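You operate a simulated robot arm through the tools that you are given. There is no shell and no other tool. Be economical: measure what you need, move in short steps, check, and stop when the job is done.

You run a simulated robot arm. Do the job below in one go: nothing can be reset, and whatever is moved stays where it is left.

JOB
Mop the puddle off the filter bench and rinse the orange pad.
Fine: lay the pad in the steel basin under the sample tap, run it, shut it; pad back.

Only the result counts: the job must be done as asked and must still hold three seconds after the hand-in. Knocking over, shifting, dropping, spilling or breaking anything else fails it.

ROBOT AND FRAMES
A 6-joint arm with a two-finger parallel gripper, fixed in place. Base frame: the origin is at the foot of the arm, x ahead of it, y to its left, z up. Readings come in cm, rad, newtons and seconds.
With the tool pointing down near the work surface it reaches from about 34 to 76 cm from the base axis. Its first joint turns from -1.152 to 1.152 rad. Payload 2.45 kg.
The tool frame sits at the grasp point between the pads (the TCP): z along the fingers, y along the line on which they close. The tips reach 2.4 cm beyond it. The gripper opens to 6.8 cm. The fingers are 1.7 cm wide and 1 cm thick; the gripper's body (4 by 7 cm) begins 4.1 cm behind the TCP.
Orientation is told as [roll, pitch, yaw] about the base's x, y, z axes, in that order, counted from this pose: with the fingers straight down and closing along the base's y, the tool's x points along the base's -x, its y along +y and its z along -z.

CONTROLS
- The arm moves only by the tool step_arm. Its argument "targets" is a list of rows, each an object of numbers (a shift or turn left out is 0, a gripper value left out holds the last): "wx", "wy", "wz": the turn, a rotation vector about the tool's x, y, z in units of 6 degrees (1.0 is 6 degrees); "dx", "dy", "dz": the shift along the tool's x, y, z in units of 25 mm (1.0 is 25 mm); "gripper": the opening, from 0 (shut) to 1 (fully open). In form: [{"wx": .., "wy": .., "wz": .., "dx": .., "dy": .., "dz": .., "gripper": ..}, ...]. A call has 1 to 12 rows; each row shifts and turns the commanded pose from where the row before left it, along the tool's axes as they then stand. A call with a number of a shift or a turn outside -1 to 1 is refused whole. Rows are played at 5 a second. More than 5 cm and 0.15 rad between two rows, or a gripper value outside its range, and nothing of the call is played. Where a pose cannot be reached the arm comes as near as it can. A force on the tool above 90 N (or 10 N above the force at the start of the call, whichever is more), or a blocked arm, ends the call early, and 0.2 s more pass. Each finger travels about 10.8 cm/s and halts on what it meets, pressing with about 33 N; the grip force reading is that of the motor and also rises with nothing between the fingers. The clock runs only during rows and for 0.2 s after the last one: add rows that do not move to give the fingers time. It gives the time, the measured TCP pose, the force on the tool (base axes), the opening and the grip force at its end, in the units of the frame above (readings bear some noise).
- Cameras (640 x 400 px; columns grow to the right, rows downward): "scene" is fixed at [18.42, 43.9, 145.1]; the picture's right is [-0.48, -0.88, 0.00], its down [-0.59, 0.32, -0.74] and it looks along [0.65, -0.35, -0.67] (base axes); focal length 214 px, centre (320, 200). "wrist" rides on the gripper at [8.4, 1.1, -7.5] in the tool frame; the picture's right is [-0.13, 0.99, 0.00], its down [-0.60, -0.08, -0.79] and it looks along [-0.79, -0.10, 0.61] (tool axes); focal length 251 px, centre (320, 200). There is no depth. A picture from a camera that has moved, and an enlarged one, comes with that camera's place and axes in the base frame and with its lens.
- grab_frame(camera): a new picture of that camera. It takes no simulated time.
- close_up(camera, box): a new picture of the part [left, top, right, bottom] of that camera's present view, enlarged. It takes no simulated time.
- finish_job(): hands the job in; it is judged then, once.

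Go step by step. Nothing tells you positions but the pictures and the camera data: compare them with the known pose of the tool, close in by small moves and look again before you grip or let go. The budget is 120 turns and 76 pictures, counting those below and the enlarged ones. Unless the task says otherwise, let go and move clear before handing in, and close with one line.

The tools are called after "Emit:" as a command line: name --argument value ..., lists and objects as JSON in quotes. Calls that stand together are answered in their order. step_arm: Moves the arm, as the interface text tells. Its arguments: {"type":"object","properties":{"targets":{"type":"array"}},"required":["targets"]} The other tools are called the same way: grab_frame (camera) takes a picture; close_up (camera, box) takes an enlarged picture of a part of a camera's view; finish_job () hands the job in.

At the start:

```text
time_s: 0.0
tcp_pos: [43.43, 24.11, 129.35]
tcp_rot: [-0.002, -0.002, 0.0]
wrist_force: [0.0, -0.9, 0.6]
grip_width: 6.8
gripper_force: 0.0
```

scene: 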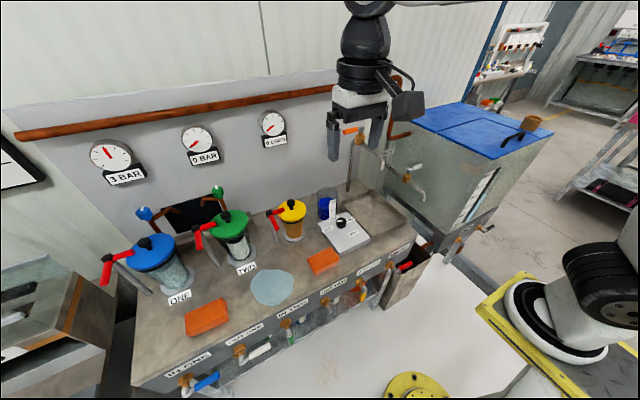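
wrist: 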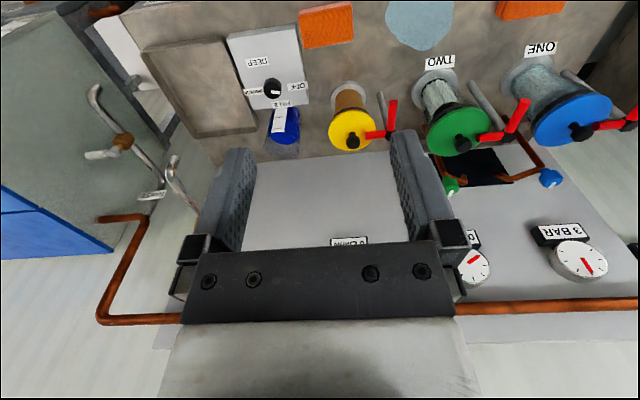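

I see a bench with three filters, a puddle, two orange pads (one by filter ONE, one near the knob plate), a shallow basin and taps. I'll look closer at these first.

Emit:
close_up --camera "scene" --box '[280, 100, 480, 300]'

Emit:
close_up --camera "scene" --box '[90, 180, 350, 400]'

Emit:
close_up --camera "wrist" --box '[60, 0, 380, 220]'

```text
2.00 times, centred on (380, 200) of scene
camera zoom: at [18.42, 43.9, 145.1], right [-0.48, -0.88, 0.0], down [-0.59, 0.32, -0.74], along [0.65, -0.35, -0.67], focal length 429 px, centre (200, 200)
```

zoom: 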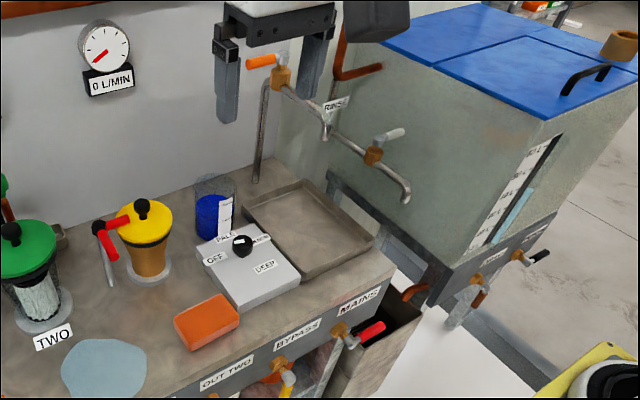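

```text
1.82 times, centred on (220, 290) of scene
camera zoom: at [18.42, 43.9, 145.1], right [-0.48, -0.88, 0.0], down [-0.59, 0.32, -0.74], along [0.65, -0.35, -0.67], focal length 390 px, centre (502, 36)
```

zoom: 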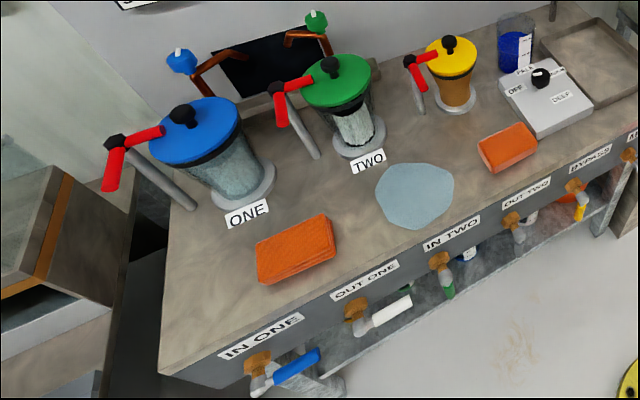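

```text
1.82 times, centred on (220, 110) of wrist
camera zoom: at [34.99, 25.17, 136.76], right [0.13, 0.99, 0.0], down [0.6, -0.08, 0.79], along [0.79, -0.1, -0.61], focal length 457 px, centre (502, 364)
```

zoom: 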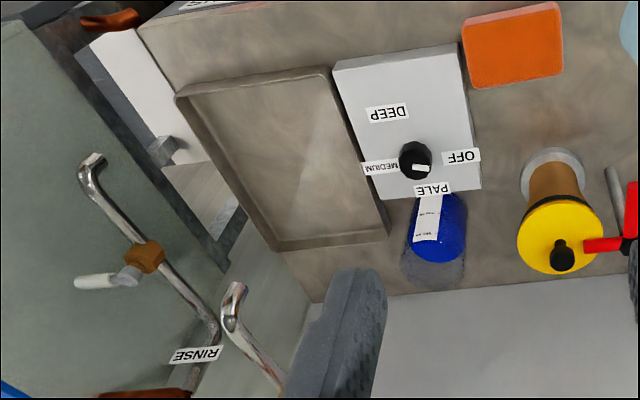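

I need to know the tap plumbing, the labels and how the two orange items differ, so I'll zoom in hard on each.

Emit:
close_up --camera "scene" --box '[330, 110, 430, 210]'

Emit:
close_up --camera "scene" --box '[175, 240, 345, 345]'

Emit:
close_up --camera "scene" --box '[330, 240, 470, 330]'

Emit:
close_up --camera "scene" --box '[80, 110, 300, 250]'

Emit:
close_up --camera "scene" --box '[150, 310, 350, 400]'

```text
4.00 times, centred on (380, 160) of scene
camera zoom: at [18.42, 43.9, 145.1], right [-0.48, -0.88, 0.0], down [-0.59, 0.32, -0.74], along [0.65, -0.35, -0.67], focal length 858 px, centre (80, 360)
```

zoom: 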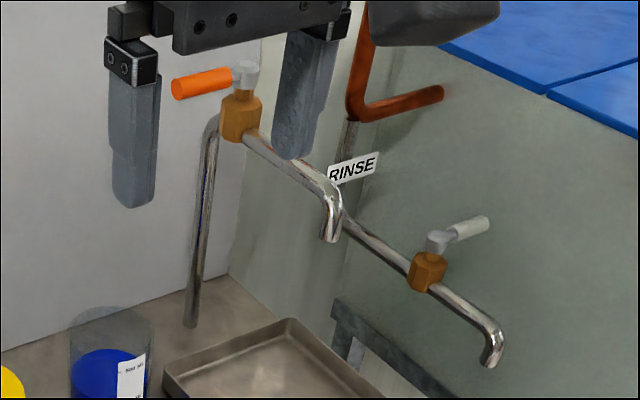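

```text
3.76 times, centred on (260, 292) of scene
camera zoom: at [18.42, 43.9, 145.1], right [-0.48, -0.88, 0.0], down [-0.59, 0.32, -0.74], along [0.65, -0.35, -0.67], focal length 807 px, centre (546, -148)
```

zoom: 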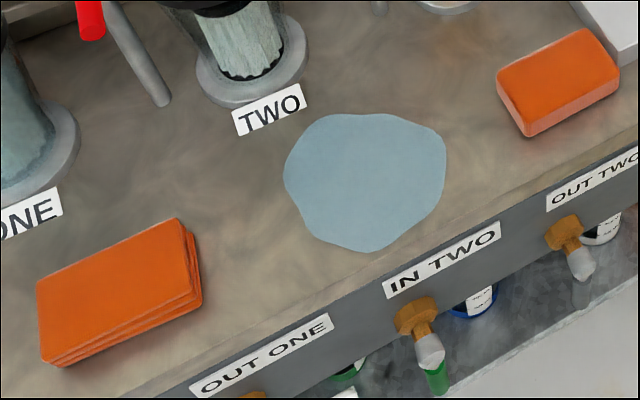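

```text
4.44 times, centred on (400, 285) of scene
camera zoom: at [18.42, 43.9, 145.1], right [-0.48, -0.88, 0.0], down [-0.59, 0.32, -0.74], along [0.65, -0.35, -0.67], focal length 953 px, centre (-36, -178)
```

zoom: 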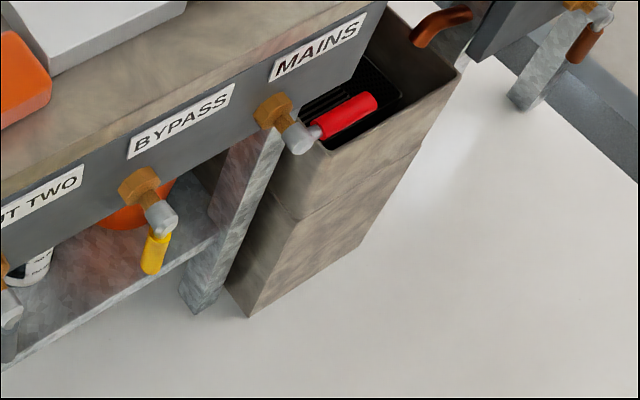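

```text
2.86 times, centred on (190, 180) of scene
camera zoom: at [18.42, 43.9, 145.1], right [-0.48, -0.88, 0.0], down [-0.59, 0.32, -0.74], along [0.65, -0.35, -0.67], focal length 613 px, centre (691, 257)
```

zoom: 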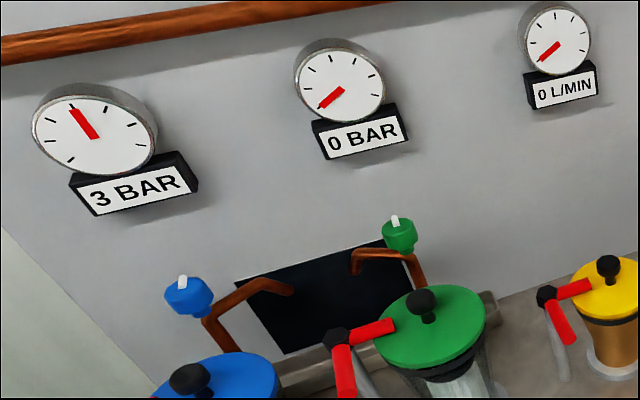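

```text
3.20 times, centred on (250, 355) of scene
camera zoom: at [18.42, 43.9, 145.1], right [-0.48, -0.88, 0.0], down [-0.59, 0.32, -0.74], along [0.65, -0.35, -0.67], focal length 686 px, centre (544, -296)
```

zoom: 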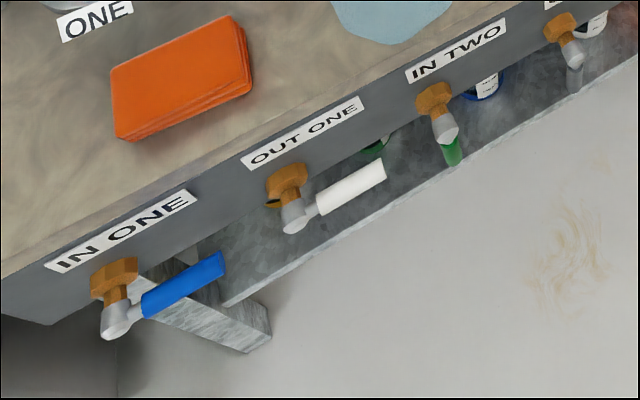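

Plan: the single rounded sponge block near (52, 25) is the orange pad. The other orange item looks like a folded stack and is out of reach. The basin spans about x 52–72, y −13–5, with the orange-handled sample tap above it. I'll move over the pad for a look.

Emit:
step_arm --targets '[{"dx": -0.3, "dz": 1}, {"dx": -0.3, "dz": 1}, {"dx": -0.3, "dz": 1}, {"dx": -0.3, "dz": 1}, {"dx": -0.2, "dz": 1}, {"dx": -0.2, "dz": 1}, {"dz": 1}, {"dz": 1}, {"dz": 1}, {"dz": 0.5}, {}]'

Emit:
grab_frame --camera "wrist"

Emit:
grab_frame --camera "scene"

```text
time_s: 2.4
tcp_pos: [47.2, 23.96, 105.59]
tcp_rot: [-0.001, 0.001, 0.0]
wrist_force: [-0.4, 0.5, -0.2]
grip_width: 6.79
gripper_force: 0.1
```

```text
65 pictures are left
camera wrist: at [38.92, 25.1, 112.98], right [0.13, 0.99, 0.0], down [0.6, -0.08, 0.79], along [0.79, -0.1, -0.61], focal length 251 px, centre (320, 200)
```

wrist: 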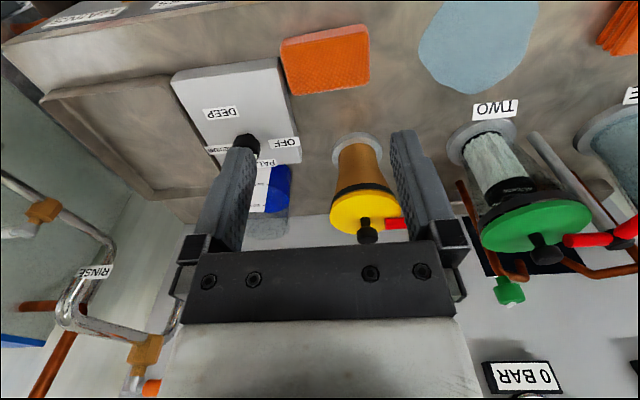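

```text
64 pictures are left
```

scene: 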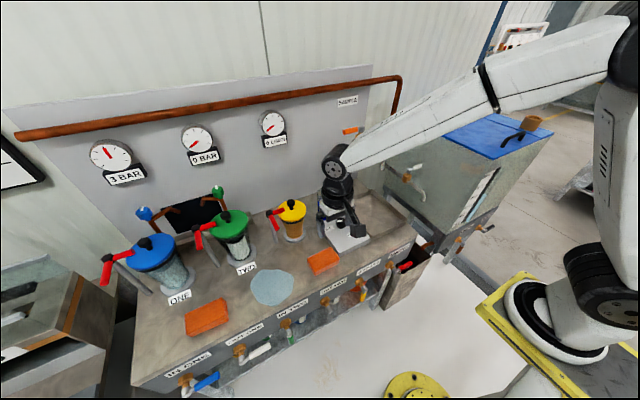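

The pad's top spans about x 49.5–55 and y 20–29, and is turned about 4°. I'll centre over it, turn the gripper so it closes across the short side, and recheck.

Emit:
step_arm --targets '[{"dx": -0.7, "dy": 0.1}, {"dx": -0.7, "dy": 0.1}, {"dx": -0.68}, {"wz": 1}, {"wz": 1}, {"wz": 1}, {"wz": 1}, {"wz": 1}, {"wz": 1}, {"wz": 1}, {"wz": 1}, {"wz": 1}]'

Emit:
step_arm --targets '[{"wz": 1}, {"wz": 1}, {"wz": 1}, {"wz": 1}, {"wz": 1}, {"wz": 0.33, "dz": 0.8}, {"dz": 1}, {"dz": 1}, {"dz": 1}, {}, {}]'

Emit:
grab_frame --camera "wrist"

Emit:
close_up --camera "scene" --box '[240, 190, 400, 290]'

```text
time_s: 5.0
tcp_pos: [52.72, 24.59, 105.53]
tcp_rot: [0.001, 0.0, -0.944]
wrist_force: [0.0, 0.8, 0.1]
grip_width: 6.81
gripper_force: 0.0
```

```text
time_s: 7.4
tcp_pos: [52.57, 24.44, 96.1]
tcp_rot: [0.0, 0.0, -1.501]
wrist_force: [-0.6, -0.3, 0.2]
grip_width: 6.82
gripper_force: 0.0
```

```text
63 pictures are left
camera wrist: at [53.08, 33.03, 103.51], right [1.0, -0.06, 0.0], down [-0.04, -0.61, 0.79], along [-0.05, -0.79, -0.61], focal length 251 px, centre (320, 200)
```

wrist: 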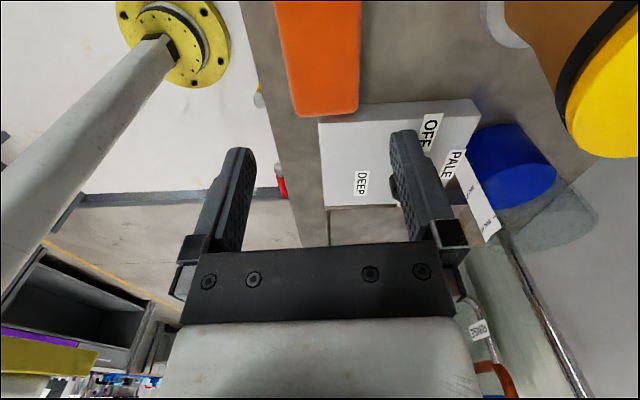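

```text
4.00 times, centred on (320, 240) of scene
camera zoom: at [18.42, 43.9, 145.1], right [-0.48, -0.88, 0.0], down [-0.59, 0.32, -0.74], along [0.65, -0.35, -0.67], focal length 858 px, centre (320, 40)
```

zoom: 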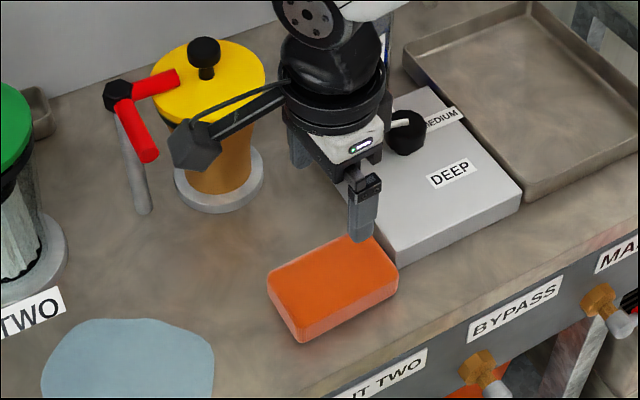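

The pad's sides measure x 49.85–55.7, so its centre is at about 52.8 and it is nearly square to the axes. I'll fix the x and yaw, lower to just above it, and check the straddle.

Emit:
step_arm --targets '[{"wz": 0.47, "dy": 0.09}, {"dz": 1}, {"dz": 1}, {"dz": 1}, {"dz": 0.9}, {}, {}]'

Emit:
close_up --camera "scene" --box '[280, 220, 360, 280]'

Emit:
grab_frame --camera "wrist"

```text
time_s: 9.0
tcp_pos: [52.91, 24.53, 86.43]
tcp_rot: [-0.001, 0.0, -1.55]
wrist_force: [-0.4, -0.1, -0.2]
grip_width: 6.8
gripper_force: 0.1
```

```text
6.67 times, centred on (320, 250) of scene
camera zoom: at [18.42, 43.9, 145.1], right [-0.48, -0.88, 0.0], down [-0.59, 0.32, -0.74], along [0.65, -0.35, -0.67], focal length 1430 px, centre (320, -133)
```

zoom: 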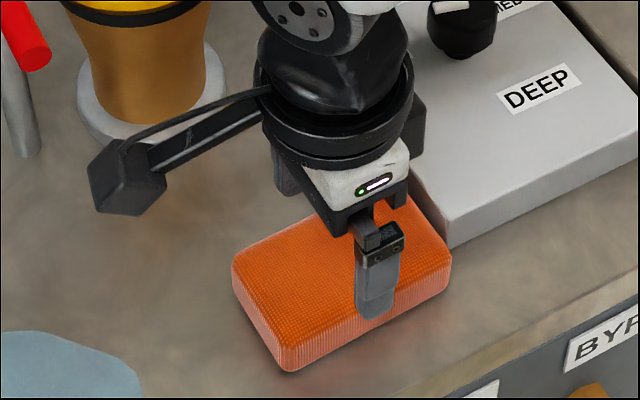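

```text
60 pictures are left
camera wrist: at [53.86, 32.98, 93.88], right [0.99, -0.11, 0.0], down [-0.07, -0.61, 0.79], along [-0.09, -0.79, -0.61], focal length 251 px, centre (320, 200)
```

wrist: 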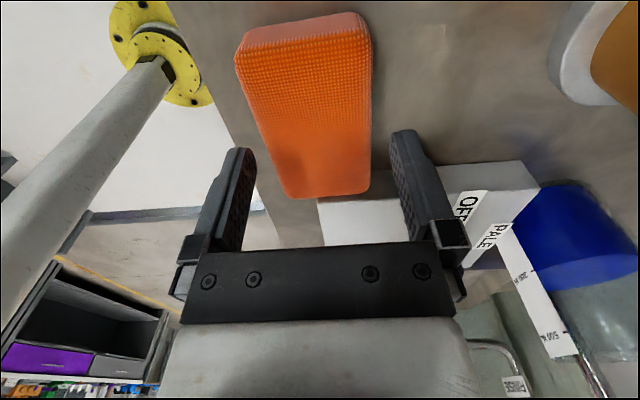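

The pad is at x 49.7–55.5, y 19–28.6, so its centre is (52.6, 23.8). I'll make a small correction, go down and close.

Emit:
step_arm --targets '[{"dy": -0.11, "dx": -0.2}, {"dz": 0.5}, {"dz": 0.5}, {"dz": 0.37}, {}, {"gripper": 0.3}, {}, {}, {}]'

Emit:
close_up --camera "scene" --box '[280, 220, 360, 280]'

```text
time_s: 11.0
tcp_pos: [52.75, 24.08, 83.03]
tcp_rot: [0.001, 0.0, -1.549]
wrist_force: [0.2, 0.6, 0.4]
grip_width: 5.93
gripper_force: 32.7
```

```text
6.67 times, centred on (320, 250) of scene
camera zoom: at [18.42, 43.9, 145.1], right [-0.48, -0.88, 0.0], down [-0.59, 0.32, -0.74], along [0.65, -0.35, -0.67], focal length 1430 px, centre (320, -133)
```

zoom: 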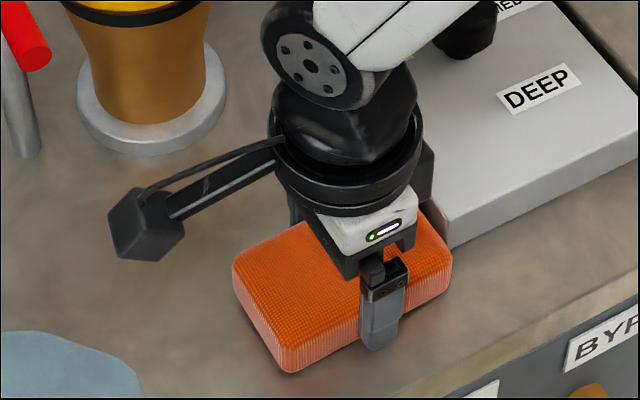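

The pad is gripped at 5.93 cm. I'll lift it and carry it to the near edge of the puddle, then set it down level there.

Emit:
step_arm --targets '[{"dz": -0.6}, {"dz": -0.6}, {"dx": 1, "dy": -0.2}, {"dx": 1, "dy": -0.2}, {"dx": 1, "dy": -0.2}, {"dx": 0.8, "dy": -0.2}, {"dz": 0.6}, {"dz": 0.55}, {}, {}]'

Emit:
close_up --camera "scene" --box '[220, 220, 380, 320]'

```text
time_s: 13.2
tcp_pos: [50.53, 33.61, 83.02]
tcp_rot: [-0.001, 0.001, -1.551]
wrist_force: [1.1, 0.2, -0.7]
grip_width: 2.04
gripper_force: 0.2
```

```text
4.00 times, centred on (300, 270) of scene
camera zoom: at [18.42, 43.9, 145.1], right [-0.48, -0.88, 0.0], down [-0.59, 0.32, -0.74], along [0.65, -0.35, -0.67], focal length 858 px, centre (400, -80)
```

zoom: 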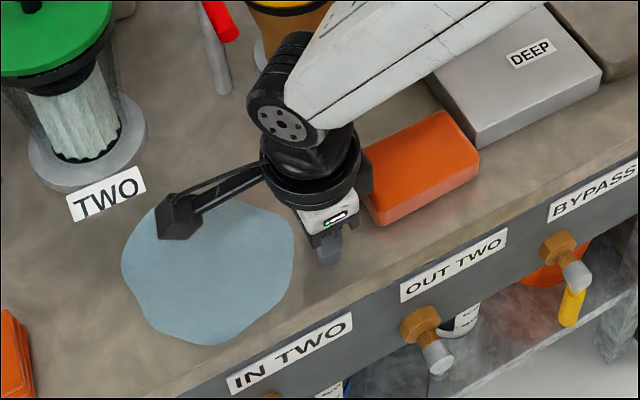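

The pad slipped out of the fingers during the lift and was left behind. I'll rise, go back and look at where it is now.

Emit:
step_arm --targets '[{"dz": -1, "gripper": 1}, {"dz": -1}, {"dx": -1, "dy": 0.2}, {"dx": -1, "dy": 0.2}, {"dx": -1, "dy": 0.2}, {"dx": -0.8, "dy": 0.2}, {}, {}]'

Emit:
grab_frame --camera "wrist"

Emit:
close_up --camera "scene" --box '[280, 220, 360, 280]'

```text
time_s: 15.0
tcp_pos: [52.6, 23.94, 87.99]
tcp_rot: [-0.001, 0.0, -1.551]
wrist_force: [-0.2, 0.0, -0.3]
grip_width: 6.82
gripper_force: 0.2
```

```text
57 pictures are left
camera wrist: at [53.48, 32.39, 95.46], right [0.99, -0.11, 0.0], down [-0.07, -0.61, 0.79], along [-0.09, -0.79, -0.61], focal length 251 px, centre (320, 200)
```

wrist: 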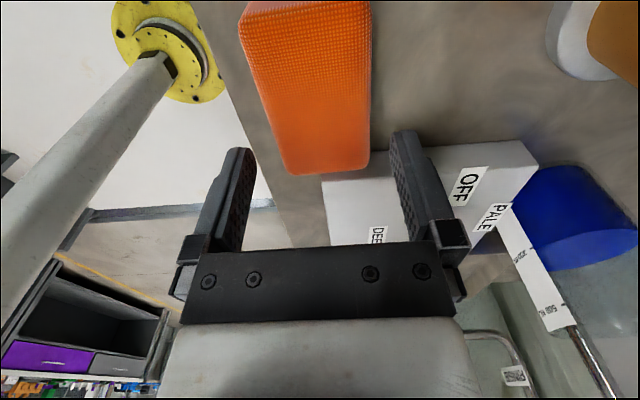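

```text
6.67 times, centred on (320, 250) of scene
camera zoom: at [18.42, 43.9, 145.1], right [-0.48, -0.88, 0.0], down [-0.59, 0.32, -0.74], along [0.65, -0.35, -0.67], focal length 1430 px, centre (320, -133)
```

zoom: 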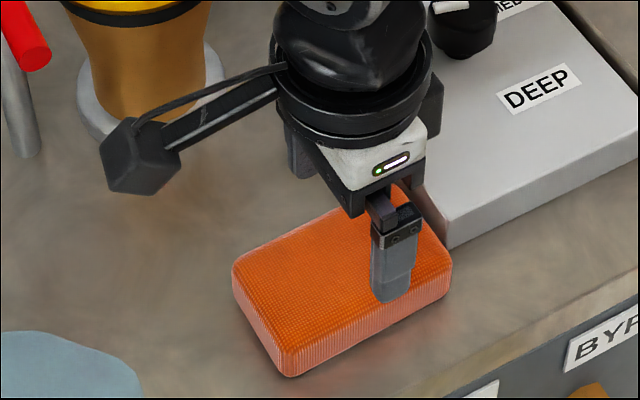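

The pad has barely moved. I'll regrip with a full closing command, give it more time, and lift in small steps.

Emit:
step_arm --targets '[{"dz": 0.7, "dy": -0.05}, {"dz": 0.7}, {"dz": 0.6}, {}, {"gripper": 0}, {}, {}, {}, {}, {}, {}]'

Emit:
step_arm --targets '[{"dz": -0.15}, {"dz": -0.15}, {"dz": -0.15}, {}]'

Emit:
close_up --camera "scene" --box '[280, 220, 360, 280]'

```text
time_s: 17.4
tcp_pos: [52.18, 23.98, 83.04]
tcp_rot: [-0.001, 0.0, -1.55]
wrist_force: [-0.5, 0.3, 0.4]
grip_width: 5.92
gripper_force: 32.7
```

```text
time_s: 18.4
tcp_pos: [52.42, 24.09, 84.15]
tcp_rot: [0.0, -0.001, -1.55]
wrist_force: [0.6, 0.4, -1.0]
grip_width: 5.89
gripper_force: 33.1
```

```text
6.67 times, centred on (320, 250) of scene
camera zoom: at [18.42, 43.9, 145.1], right [-0.48, -0.88, 0.0], down [-0.59, 0.32, -0.74], along [0.65, -0.35, -0.67], focal length 1430 px, centre (320, -133)
```

zoom: 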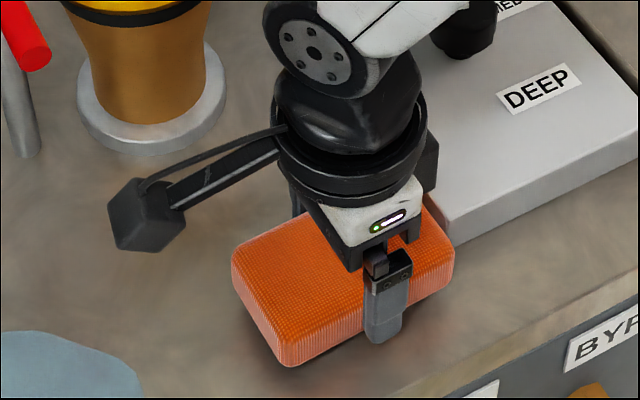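

This time it is lifting, with a shadow showing underneath. I'll carry it gently at low height toward the puddle edge.

Emit:
step_arm --targets '[{"dz": -0.15}, {"dx": 0.3, "dy": -0.05}, {"dx": 0.5, "dy": -0.1}, {"dx": 0.5, "dy": -0.1}, {"dx": 0.5, "dy": -0.1}, {"dx": 0.5, "dy": -0.1}, {"dx": 0.5, "dy": -0.1}, {"dx": 0.4, "dy": -0.1}, {"dx": 0.3}, {}]'

Emit:
close_up --camera "scene" --box '[220, 220, 380, 320]'

```text
time_s: 20.6
tcp_pos: [50.74, 32.81, 84.54]
tcp_rot: [-0.001, 0.0, -1.548]
wrist_force: [0.3, -0.2, -1.0]
grip_width: 5.92
gripper_force: 33.0
```

```text
4.00 times, centred on (300, 270) of scene
camera zoom: at [18.42, 43.9, 145.1], right [-0.48, -0.88, 0.0], down [-0.59, 0.32, -0.74], along [0.65, -0.35, -0.67], focal length 858 px, centre (400, -80)
```

zoom: 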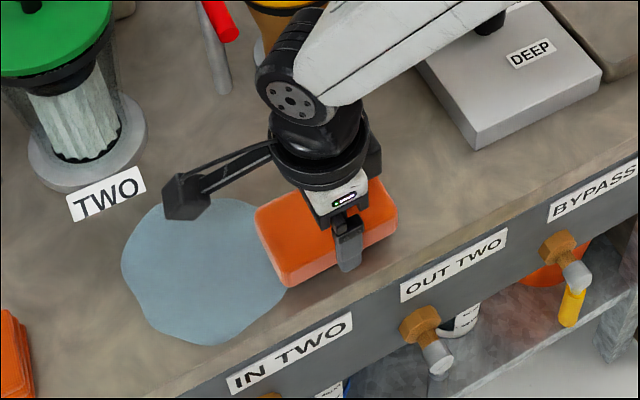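

Now I'll lower the pad onto the bench and wipe along y, slowly, on the front half of the puddle.

Emit:
step_arm --targets '[{"dz": 0.2}, {"dz": 0.2}, {"dz": 0.2}, {"dx": 0.4}, {"dx": 0.4}, {"dx": 0.4}, {"dx": 0.4}, {"dx": 0.4}, {"dx": 0.4}, {"dx": 0.4}, {}]'

Emit:
close_up --camera "scene" --box '[220, 220, 380, 320]'

```text
time_s: 23.0
tcp_pos: [50.42, 39.7, 83.01]
tcp_rot: [0.001, 0.001, -1.55]
wrist_force: [0.1, -2.3, 4.4]
grip_width: 5.91
gripper_force: 32.9
```

```text
4.00 times, centred on (300, 270) of scene
camera zoom: at [18.42, 43.89, 145.1], right [-0.48, -0.88, 0.0], down [-0.59, 0.32, -0.74], along [0.65, -0.35, -0.67], focal length 858 px, centre (400, -80)
```

zoom: 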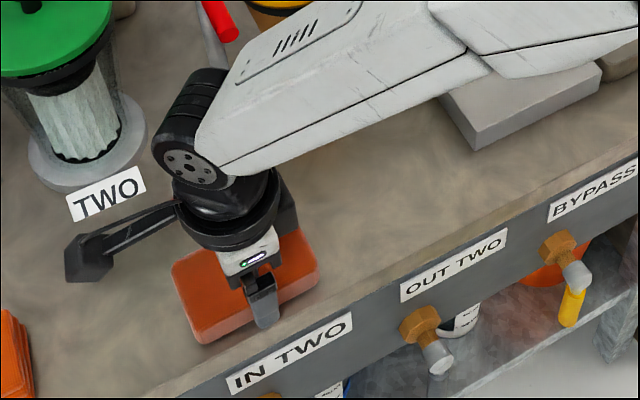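

The puddle looks absorbed and the pad has darkened. I'll wipe a bit further over the back part to be sure, then lift and check.

Emit:
step_arm --targets '[{"dx": 0.4}, {"dx": 0.4}, {"dx": 0.3}, {"dy": 0.4}, {"dy": 0.4}, {"dy": 0.4}, {"dy": 0.4}, {"dy": 0.4}, {"dx": -0.4}, {"dx": -0.4}, {"dx": -0.4}, {"dx": -0.4}]'

Emit:
step_arm --targets '[{"dx": -0.4}, {"dx": -0.4}, {"dy": -0.4}, {"dy": -0.4}, {"dx": -0.4}, {"dx": -0.4}, {"dx": -0.4}, {}, {}]'

Emit:
close_up --camera "scene" --box '[220, 220, 380, 320]'

Emit:
grab_frame --camera "wrist"

```text
time_s: 25.6
tcp_pos: [55.63, 38.62, 83.05]
tcp_rot: [-0.001, 0.0, -1.55]
wrist_force: [-0.3, 0.1, -1.4]
grip_width: 5.9
gripper_force: 33.0
```

```text
time_s: 27.6
tcp_pos: [53.67, 33.55, 83.01]
tcp_rot: [-0.001, 0.0, -1.55]
wrist_force: [0.2, -0.2, 0.1]
grip_width: 5.95
gripper_force: 33.3
```

```text
4.00 times, centred on (300, 270) of scene
camera zoom: at [18.43, 43.9, 145.1], right [-0.48, -0.88, 0.0], down [-0.59, 0.32, -0.74], along [0.65, -0.35, -0.67], focal length 858 px, centre (400, -80)
```

zoom: 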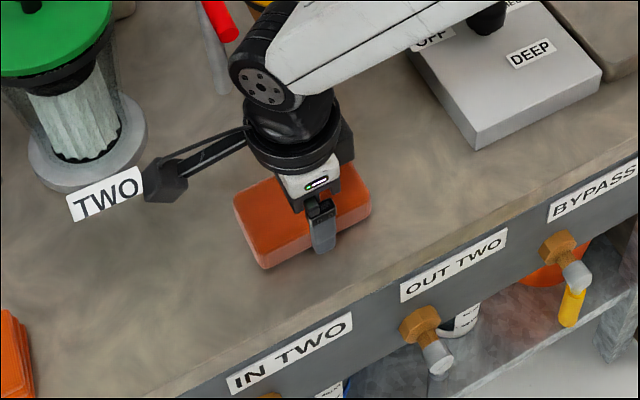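

```text
51 pictures are left
camera wrist: at [54.53, 42.07, 90.46], right [0.99, -0.11, 0.0], down [-0.07, -0.61, 0.79], along [-0.09, -0.79, -0.61], focal length 251 px, centre (320, 200)
```

wrist: 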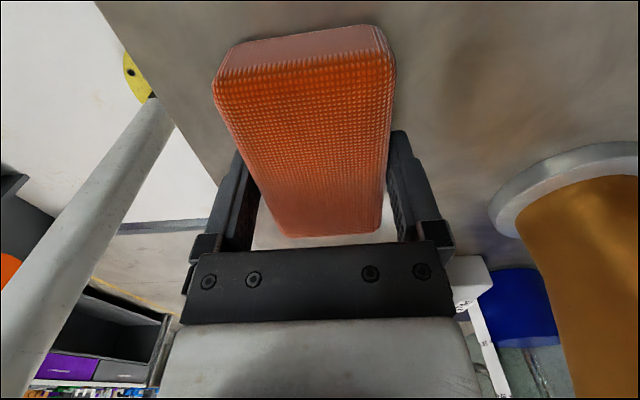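

The bench is clear. The tap spout hangs over the basin centre at about z 103, so I'll regrip the pad with the hand leaning back 25°. That lets the hand stay out from under the spout later.

Emit:
step_arm --targets '[{"gripper": 1}, {}, {}, {"dx": 0.3}, {"wy": -1}, {"wy": -1}, {"wy": -1}, {"wy": -1}, {"wy": -0.2}, {}, {}]'

Emit:
close_up --camera "scene" --box '[240, 220, 360, 295]'

```text
time_s: 30.0
tcp_pos: [53.57, 34.32, 83.0]
tcp_rot: [0.001, -0.439, -1.55]
wrist_force: [0.3, -0.2, 0.5]
grip_width: 6.81
gripper_force: 0.0
```

```text
5.33 times, centred on (300, 258) of scene
camera zoom: at [18.42, 43.9, 145.1], right [-0.48, -0.88, 0.0], down [-0.59, 0.32, -0.74], along [0.65, -0.35, -0.67], focal length 1144 px, centre (427, -107)
```

zoom: 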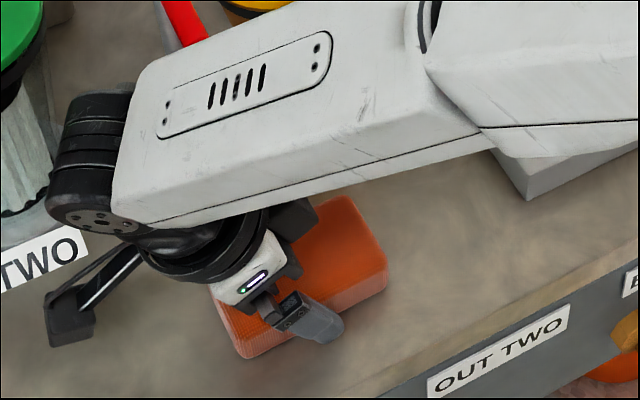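

The tilted fingers straddle the pad cleanly. I'll close, wait, and lift slowly.

Emit:
step_arm --targets '[{"gripper": 0}, {}, {}, {}, {}, {"dx": -0.064, "dz": -0.136}, {"dx": -0.064, "dz": -0.136}, {"dx": -0.064, "dz": -0.136}, {"dx": -0.085, "dz": -0.181}, {"dx": -0.085, "dz": -0.181}, {"dx": -0.085, "dz": -0.181}, {}]'

Emit:
close_up --camera "scene" --box '[240, 220, 360, 295]'

```text
time_s: 32.6
tcp_pos: [53.58, 34.3, 85.62]
tcp_rot: [0.0, -0.44, -1.549]
wrist_force: [0.6, 0.3, -0.9]
grip_width: 5.96
gripper_force: 33.0
```

```text
5.33 times, centred on (300, 258) of scene
camera zoom: at [18.42, 43.9, 145.1], right [-0.48, -0.88, 0.0], down [-0.59, 0.32, -0.74], along [0.65, -0.35, -0.67], focal length 1144 px, centre (427, -107)
```

zoom: 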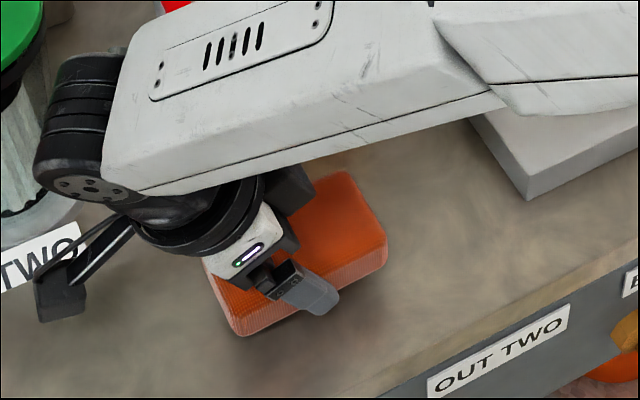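

It's held. I'll raise it slowly to clear the plate, then begin turning.

Emit:
step_arm --targets '[{"dx": -0.14, "dz": -0.3}, {"dx": -0.158, "dz": -0.335}, {"dx": -0.158, "dz": -0.335}, {"dx": -0.158, "dz": -0.335}, {"dx": -0.158, "dz": -0.335}, {"dx": -0.158, "dz": -0.335}, {"dx": -0.158, "dz": -0.335}, {"dx": -0.158, "dz": -0.335}, {"dx": -0.158, "dz": -0.335}, {}]'

Emit:
step_arm --targets '[{"wx": -0.3, "wz": -0.64}, {"wx": -0.4258, "wz": -0.9048}, {"wx": -0.4258, "wz": -0.9048}, {"wx": -0.4258, "wz": -0.9048}, {"wx": -0.4258, "wz": -0.9048}, {"wx": -0.4258, "wz": -0.9048}, {"wx": -0.4258, "wz": -0.9048}, {"wx": -0.4258, "wz": -0.9048}, {"wx": -0.4258, "wz": -0.9048}, {"wx": -0.3, "wz": -0.64}, {}]'

Emit:
grab_frame --camera "scene"

```text
time_s: 34.8
tcp_pos: [53.58, 34.3, 93.91]
tcp_rot: [0.0, -0.44, -1.547]
wrist_force: [-1.1, -0.3, -0.5]
grip_width: 5.93
gripper_force: 32.9
```

```text
time_s: 37.2
tcp_pos: [53.65, 34.28, 93.89]
tcp_rot: [0.0, -0.44, -0.562]
wrist_force: [0.5, -0.5, -0.3]
grip_width: 5.91
gripper_force: 33.2
```

```text
48 pictures are left
```

scene: 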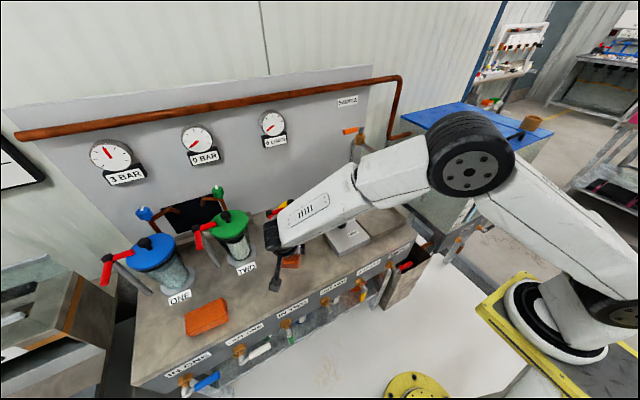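

The turn is going as intended. I'll finish the yaw and travel toward the basin at y ≈ −4.5.

Emit:
step_arm --targets '[{"wx": -0.3, "wz": -0.64}, {"wx": -0.4258, "wz": -0.9048}, {"wx": -0.4258, "wz": -0.9048}, {"wx": -0.4258, "wz": -0.9048}, {"wx": -0.4258, "wz": -0.9048}, {"wx": -0.28, "wz": -0.6}, {}, {"dy": -0.4}, {"dy": -0.8}, {"dy": -0.8}, {"dy": -0.8}, {"dy": -0.8}]'

Emit:
step_arm --targets '[{"dy": -0.8}, {"dy": -0.8}, {"dy": -0.9}, {"dy": -0.9}, {"dy": -0.9}, {"dy": -0.9}, {"dy": -0.9}, {"dy": -0.9}, {"dy": -0.9}, {"dy": -0.9}, {"dy": -0.8}, {}]'

Emit:
grab_frame --camera "wrist"

Emit:
close_up --camera "scene" --box '[300, 100, 460, 260]'

```text
time_s: 39.8
tcp_pos: [53.56, 25.37, 93.98]
tcp_rot: [0.0, -0.44, -0.001]
wrist_force: [0.0, -0.5, -0.6]
grip_width: 5.95
gripper_force: 32.8
```

```text
time_s: 42.4
tcp_pos: [53.35, 1.13, 93.91]
tcp_rot: [-0.002, -0.438, -0.001]
wrist_force: [0.7, 0.4, -0.5]
grip_width: 5.95
gripper_force: 33.3
```

```text
47 pictures are left
camera wrist: at [42.59, 2.4, 97.11], right [0.12, 0.99, 0.05], down [0.21, -0.08, 0.97], along [0.97, -0.11, -0.22], focal length 251 px, centre (320, 200)
```

wrist: 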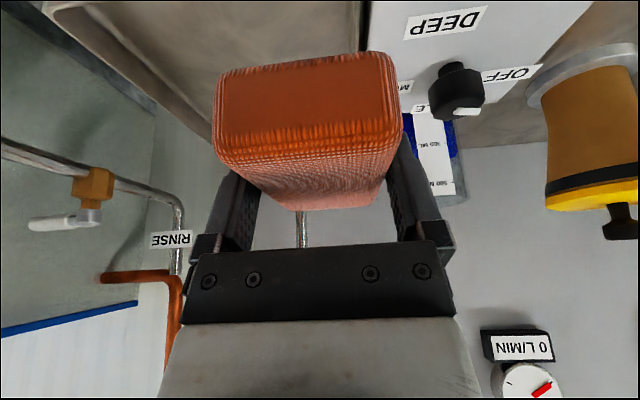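

```text
2.50 times, centred on (380, 180) of scene
camera zoom: at [18.43, 43.9, 145.1], right [-0.48, -0.88, 0.0], down [-0.59, 0.32, -0.74], along [0.65, -0.35, -0.67], focal length 536 px, centre (170, 250)
```

zoom: 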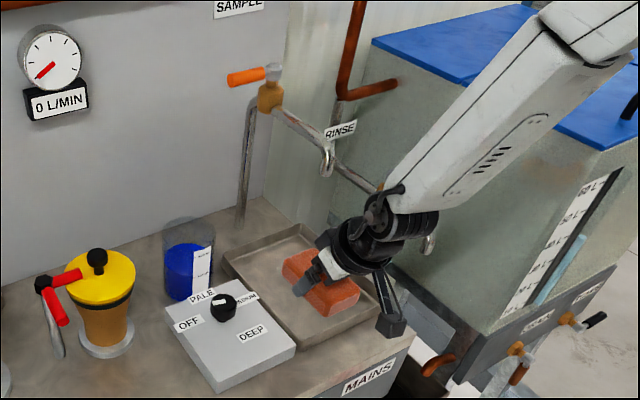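

The basin post lies at y ≈ −4.7 as computed. I'll centre in y, lower to z ≈ 88, then slide forward under the spout in small steps.

Emit:
step_arm --targets '[{"dy": -0.6}, {"dy": -0.6}, {"dy": -0.6}, {"dy": -0.5}, {"dx": 0.17, "dz": 0.36}, {"dx": 0.2, "dz": 0.45}, {"dx": 0.2, "dz": 0.45}, {"dx": 0.2, "dz": 0.45}, {"dx": 0.2, "dz": 0.43}, {"dx": -0.36, "dz": 0.17}, {"dx": -0.36, "dz": 0.17}, {}]'

Emit:
close_up --camera "scene" --box '[320, 110, 440, 260]'

Emit:
grab_frame --camera "wrist"

```text
time_s: 45.0
tcp_pos: [53.61, 4.64, 88.33]
tcp_rot: [-0.001, -0.439, -0.002]
wrist_force: [0.4, -0.4, -0.4]
grip_width: 5.95
gripper_force: 32.8
out of reach, approached as far as the arm can: row 1, 2, 3, 4, 5, 6, 7, 8, 9
```

```text
2.67 times, centred on (380, 185) of scene
camera zoom: at [18.43, 43.9, 145.1], right [-0.48, -0.88, 0.0], down [-0.59, 0.32, -0.74], along [0.65, -0.35, -0.67], focal length 572 px, centre (160, 240)
```

zoom: 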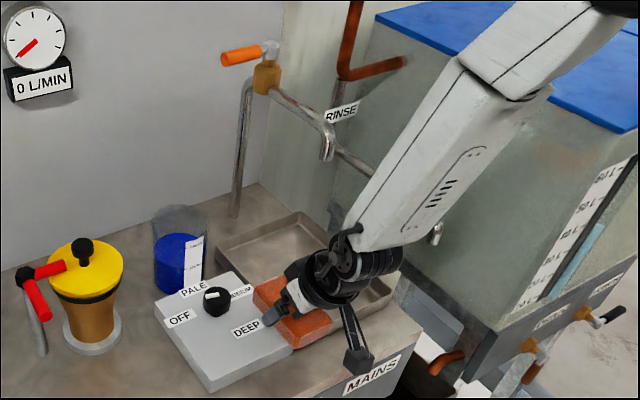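

```text
44 pictures are left
camera wrist: at [42.85, 5.79, 91.57], right [0.12, 0.99, 0.05], down [0.21, -0.08, 0.97], along [0.97, -0.1, -0.22], focal length 251 px, centre (320, 200)
```

wrist: 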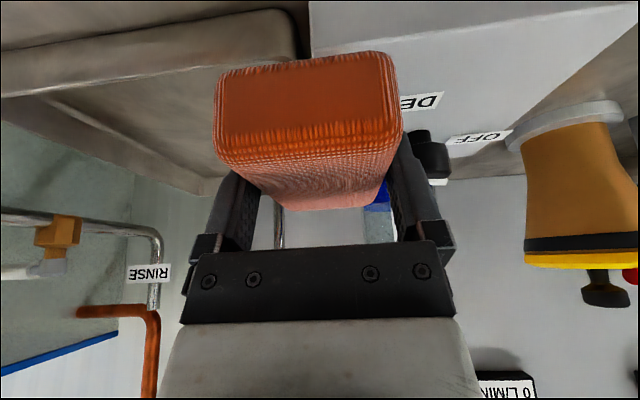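

The last moves were clipped at the inner reach limit for the tilted tool, at radius ≈ 53.5, so the arm ended at y = 4.6. I'll rise a little, move outward in x first, and only then go to −y.

Emit:
step_arm --targets '[{"dx": -0.14, "dz": -0.3}, {"dx": -0.2, "dz": -0.4}, {"dx": -0.08, "dz": -0.2}, {"dx": -0.36, "dz": 0.17}, {"dx": -0.36, "dz": 0.17}, {"dx": -0.36, "dz": 0.17}, {"dx": -0.18, "dz": 0.085}, {}]'

```text
time_s: 46.8
tcp_pos: [57.25, 4.69, 90.99]
tcp_rot: [-0.002, -0.44, -0.002]
wrist_force: [-0.4, 0.1, -1.2]
grip_width: 5.95
gripper_force: 32.2
```

Now it's at (57.3, 4.7, 91.0), inside reach. I'll move in −y to the basin's centre line.

Emit:
step_arm --targets '[{"dy": -0.4}, {"dy": -0.6}, {"dy": -0.6}, {"dy": -0.6}, {"dy": -0.6}, {"dy": -0.6}, {"dy": -0.3}, {}]'

Emit:
close_up --camera "scene" --box '[320, 110, 440, 260]'

Emit:
grab_frame --camera "wrist"

```text
time_s: 48.6
tcp_pos: [56.32, 0.26, 90.41]
tcp_rot: [-0.022, -0.403, -0.003]
wrist_force: [-0.9, 0.0, -0.3]
grip_width: 5.97
gripper_force: 33.0
out of reach, approached as far as the arm can: row 4, 5, 6, 7
```

```text
2.67 times, centred on (380, 185) of scene
camera zoom: at [18.42, 43.9, 145.1], right [-0.48, -0.88, 0.0], down [-0.59, 0.32, -0.74], along [0.65, -0.35, -0.67], focal length 572 px, centre (160, 240)
```

zoom: 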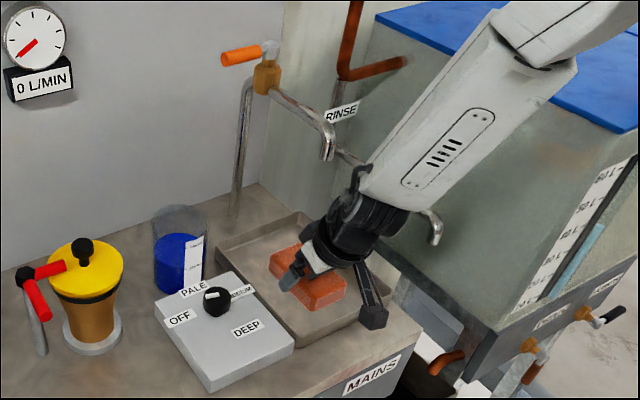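

```text
42 pictures are left
camera wrist: at [45.64, 1.63, 93.97], right [0.13, 0.99, 0.03], down [0.24, -0.06, 0.97], along [0.96, -0.12, -0.25], focal length 251 px, centre (320, 200)
```

wrist: 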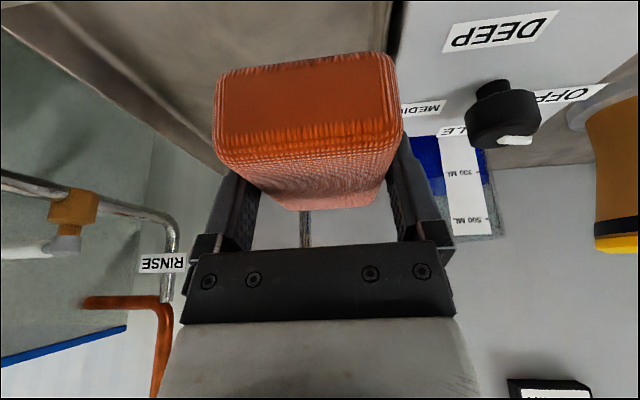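

The forearm is nearly in line with the tilted tool here, which is a wrist singularity. Moving outward should relieve that, so I'll go +x while lowering slightly, staying low beneath the spout.

Emit:
step_arm --targets '[{"dx": -0.3, "dz": 0.13}, {"dx": -0.36, "dz": 0.16}, {"dx": -0.26, "dz": 0.36}, {"dx": -0.26, "dz": 0.36}, {"dx": -0.3, "dz": 0.13}, {}]'

```text
time_s: 50.0
tcp_pos: [60.33, 0.67, 89.33]
tcp_rot: [0.0, -0.44, -0.001]
wrist_force: [-0.6, 0.6, -0.2]
grip_width: 5.95
gripper_force: 33.0
out of reach, approached as far as the arm can: row 1
```

That restored the full tilt. Now I'll go −y to the centre line.

Emit:
step_arm --targets '[{"dy": -0.4}, {"dy": -0.5}, {"dy": -0.5}, {"dy": -0.5}, {"dy": -0.2}, {}]'

Emit:
close_up --camera "scene" --box '[330, 130, 430, 250]'

Emit:
grab_frame --camera "wrist"

```text
time_s: 51.4
tcp_pos: [60.47, -2.21, 89.37]
tcp_rot: [-0.005, -0.426, -0.003]
wrist_force: [-0.5, -1.0, -0.7]
grip_width: 5.93
gripper_force: 32.6
out of reach, approached as far as the arm can: row 3, 4, 5
```

```text
3.33 times, centred on (380, 190) of scene
camera zoom: at [18.43, 43.9, 145.1], right [-0.48, -0.88, 0.0], down [-0.59, 0.32, -0.74], along [0.65, -0.35, -0.67], focal length 715 px, centre (120, 233)
```

zoom: 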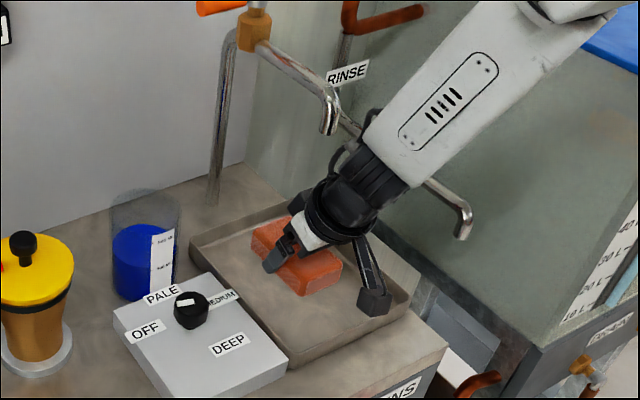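

```text
40 pictures are left
camera wrist: at [49.59, -0.97, 92.65], right [0.12, 0.99, 0.05], down [0.22, -0.07, 0.97], along [0.97, -0.11, -0.23], focal length 251 px, centre (320, 200)
```

wrist: 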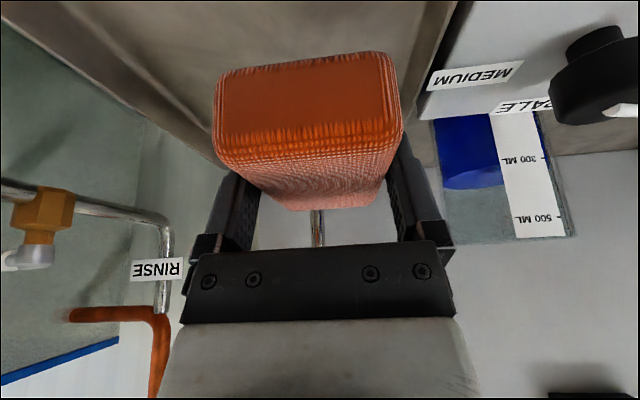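

The limit appears when the tool's lean lines up with the arm's vertical plane. I'll yaw the tool −30°, which also moves the hand away from the spout, and then close the remaining gap.

Emit:
step_arm --targets '[{"wx": 0.3, "wz": 0.64}, {"wx": 0.4258, "wz": 0.9048}, {"wx": 0.4258, "wz": 0.9048}, {"wx": 0.4258, "wz": 0.9048}, {"wx": 0.4258, "wz": 0.9048}, {"wx": 0.15, "wz": 0.3}, {}]'

```text
time_s: 53.0
tcp_pos: [60.16, -2.06, 89.43]
tcp_rot: [-0.001, -0.441, -0.53]
wrist_force: [0.4, 0.2, -0.2]
grip_width: 5.93
gripper_force: 33.4
```

Emit:
step_arm --targets '[{"dx": -0.2, "dz": 0.09, "dy": -0.17}, {"dx": -0.2, "dz": 0.09, "dy": -0.17}, {"dx": -0.188, "dz": 0.09, "dy": -0.18}, {"dx": 0.13, "dz": 0.27}, {"dx": 0.17, "dz": 0.36}, {"dx": 0.17, "dz": 0.36}, {"dx": 0.17, "dz": 0.36}, {}]'

Emit:
close_up --camera "scene" --box '[330, 130, 430, 250]'

Emit:
grab_frame --camera "wrist"

```text
time_s: 54.8
tcp_pos: [60.96, -4.1, 85.68]
tcp_rot: [-0.001, -0.439, -0.531]
wrist_force: [0.1, 0.4, -1.3]
grip_width: 5.91
gripper_force: 33.1
```

```text
3.33 times, centred on (380, 190) of scene
camera zoom: at [18.43, 43.9, 145.1], right [-0.48, -0.88, 0.0], down [-0.59, 0.32, -0.74], along [0.65, -0.35, -0.67], focal length 715 px, centre (120, 233)
```

zoom: 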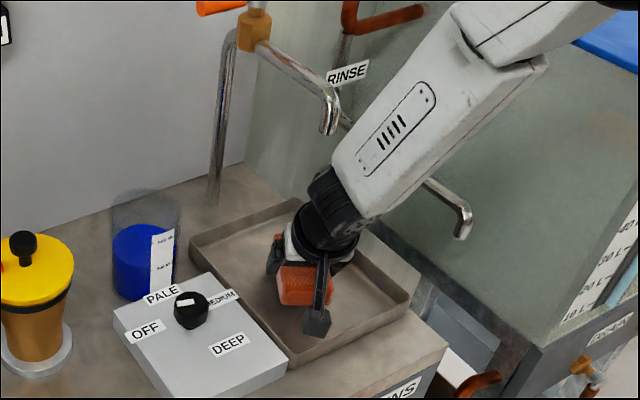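

```text
38 pictures are left
camera wrist: at [52.23, 2.42, 88.77], right [0.6, 0.8, 0.05], down [0.14, -0.17, 0.97], along [0.79, -0.58, -0.22], focal length 251 px, centre (320, 200)
```

wrist: 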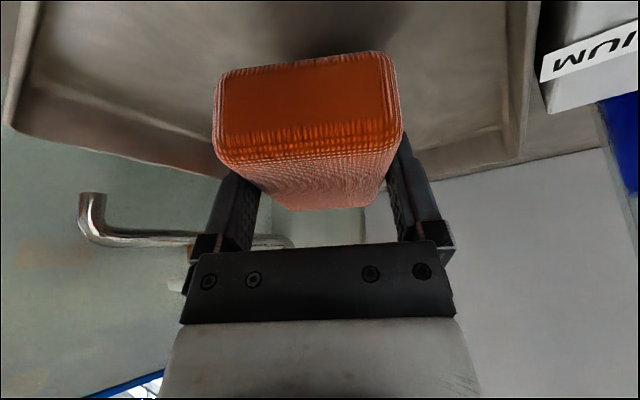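

Everything is clear, and the pad is over the basin under the spout. I'll lower it gently until it touches.

Emit:
step_arm --targets '[{"dx": 0.085, "dz": 0.181}, {"dx": 0.085, "dz": 0.181}, {"dx": 0.06, "dz": 0.127}, {"dx": 0.06, "dz": 0.127}, {}]'

```text
time_s: 56.0
tcp_pos: [60.99, -4.09, 83.88]
tcp_rot: [-0.002, -0.44, -0.528]
wrist_force: [-0.5, -0.9, 0.1]
grip_width: 5.92
gripper_force: 33.1
```

Emit:
step_arm --targets '[{"dx": 0.0255, "dz": 0.054}, {"dx": 0.0255, "dz": 0.054}, {"dx": 0.0255, "dz": 0.054}, {"dx": 0.0255, "dz": 0.054}, {}]'

Emit:
close_up --camera "scene" --box '[350, 180, 430, 240]'

```text
time_s: 57.2
tcp_pos: [61.13, -3.91, 83.45]
tcp_rot: [-0.001, -0.441, -0.53]
wrist_force: [-6.1, 0.9, 15.3]
grip_width: 5.94
gripper_force: 32.6
```

```text
6.67 times, centred on (390, 210) of scene
camera zoom: at [18.38, 43.9, 145.11], right [-0.48, -0.88, 0.0], down [-0.59, 0.32, -0.74], along [0.65, -0.35, -0.67], focal length 1430 px, centre (-147, 133)
```

zoom: 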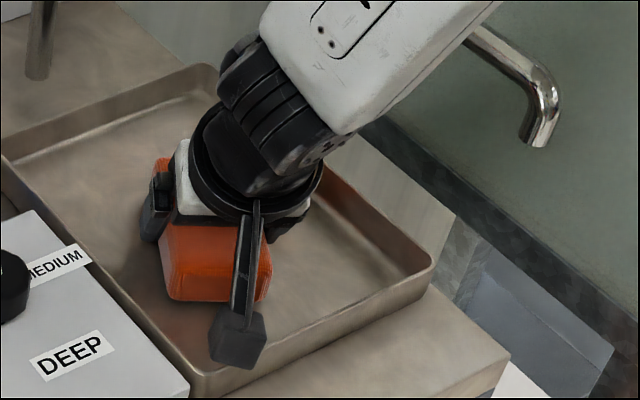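

There's contact at z ≈ 83.45 (15 N). I'll ease up a touch, open, and back out along the tool axis.

Emit:
step_arm --targets '[{"dx": -0.02, "dz": -0.045}, {"gripper": 1}, {}, {}, {}, {"dz": -0.4}, {"dz": -0.8}, {"dz": -0.8}, {"dz": -0.8}, {}]'

Emit:
close_up --camera "scene" --box '[330, 130, 430, 250]'

Emit:
grab_frame --camera "wrist"

```text
time_s: 59.4
tcp_pos: [58.37, -2.5, 89.82]
tcp_rot: [-0.002, -0.441, -0.528]
wrist_force: [0.1, 0.1, 0.4]
grip_width: 6.77
gripper_force: 0.0
```

```text
3.33 times, centred on (380, 190) of scene
camera zoom: at [18.42, 43.9, 145.1], right [-0.48, -0.88, 0.0], down [-0.59, 0.32, -0.74], along [0.65, -0.35, -0.67], focal length 715 px, centre (120, 233)
```

zoom: 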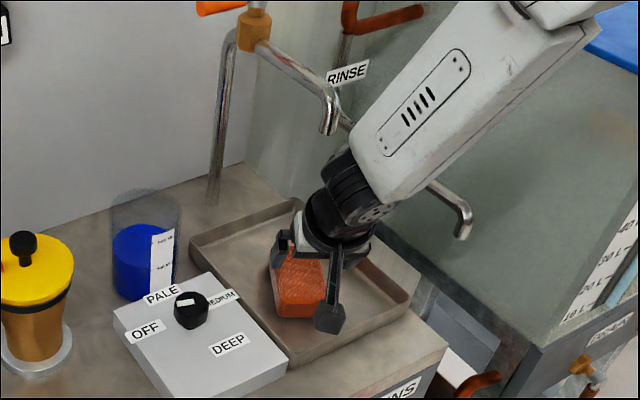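

```text
35 pictures are left
camera wrist: at [49.63, 3.97, 92.97], right [0.6, 0.8, 0.05], down [0.14, -0.17, 0.97], along [0.79, -0.58, -0.22], focal length 251 px, centre (320, 200)
```

wrist: 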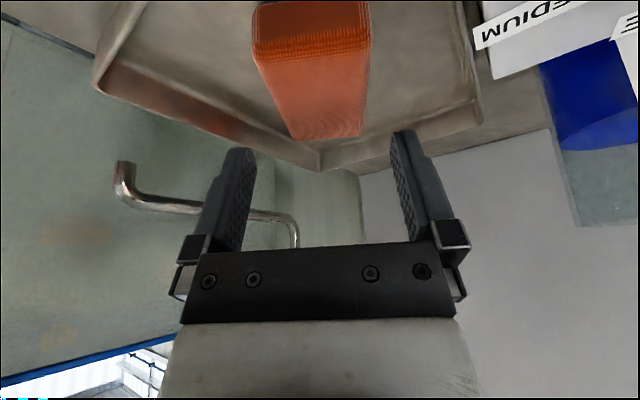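

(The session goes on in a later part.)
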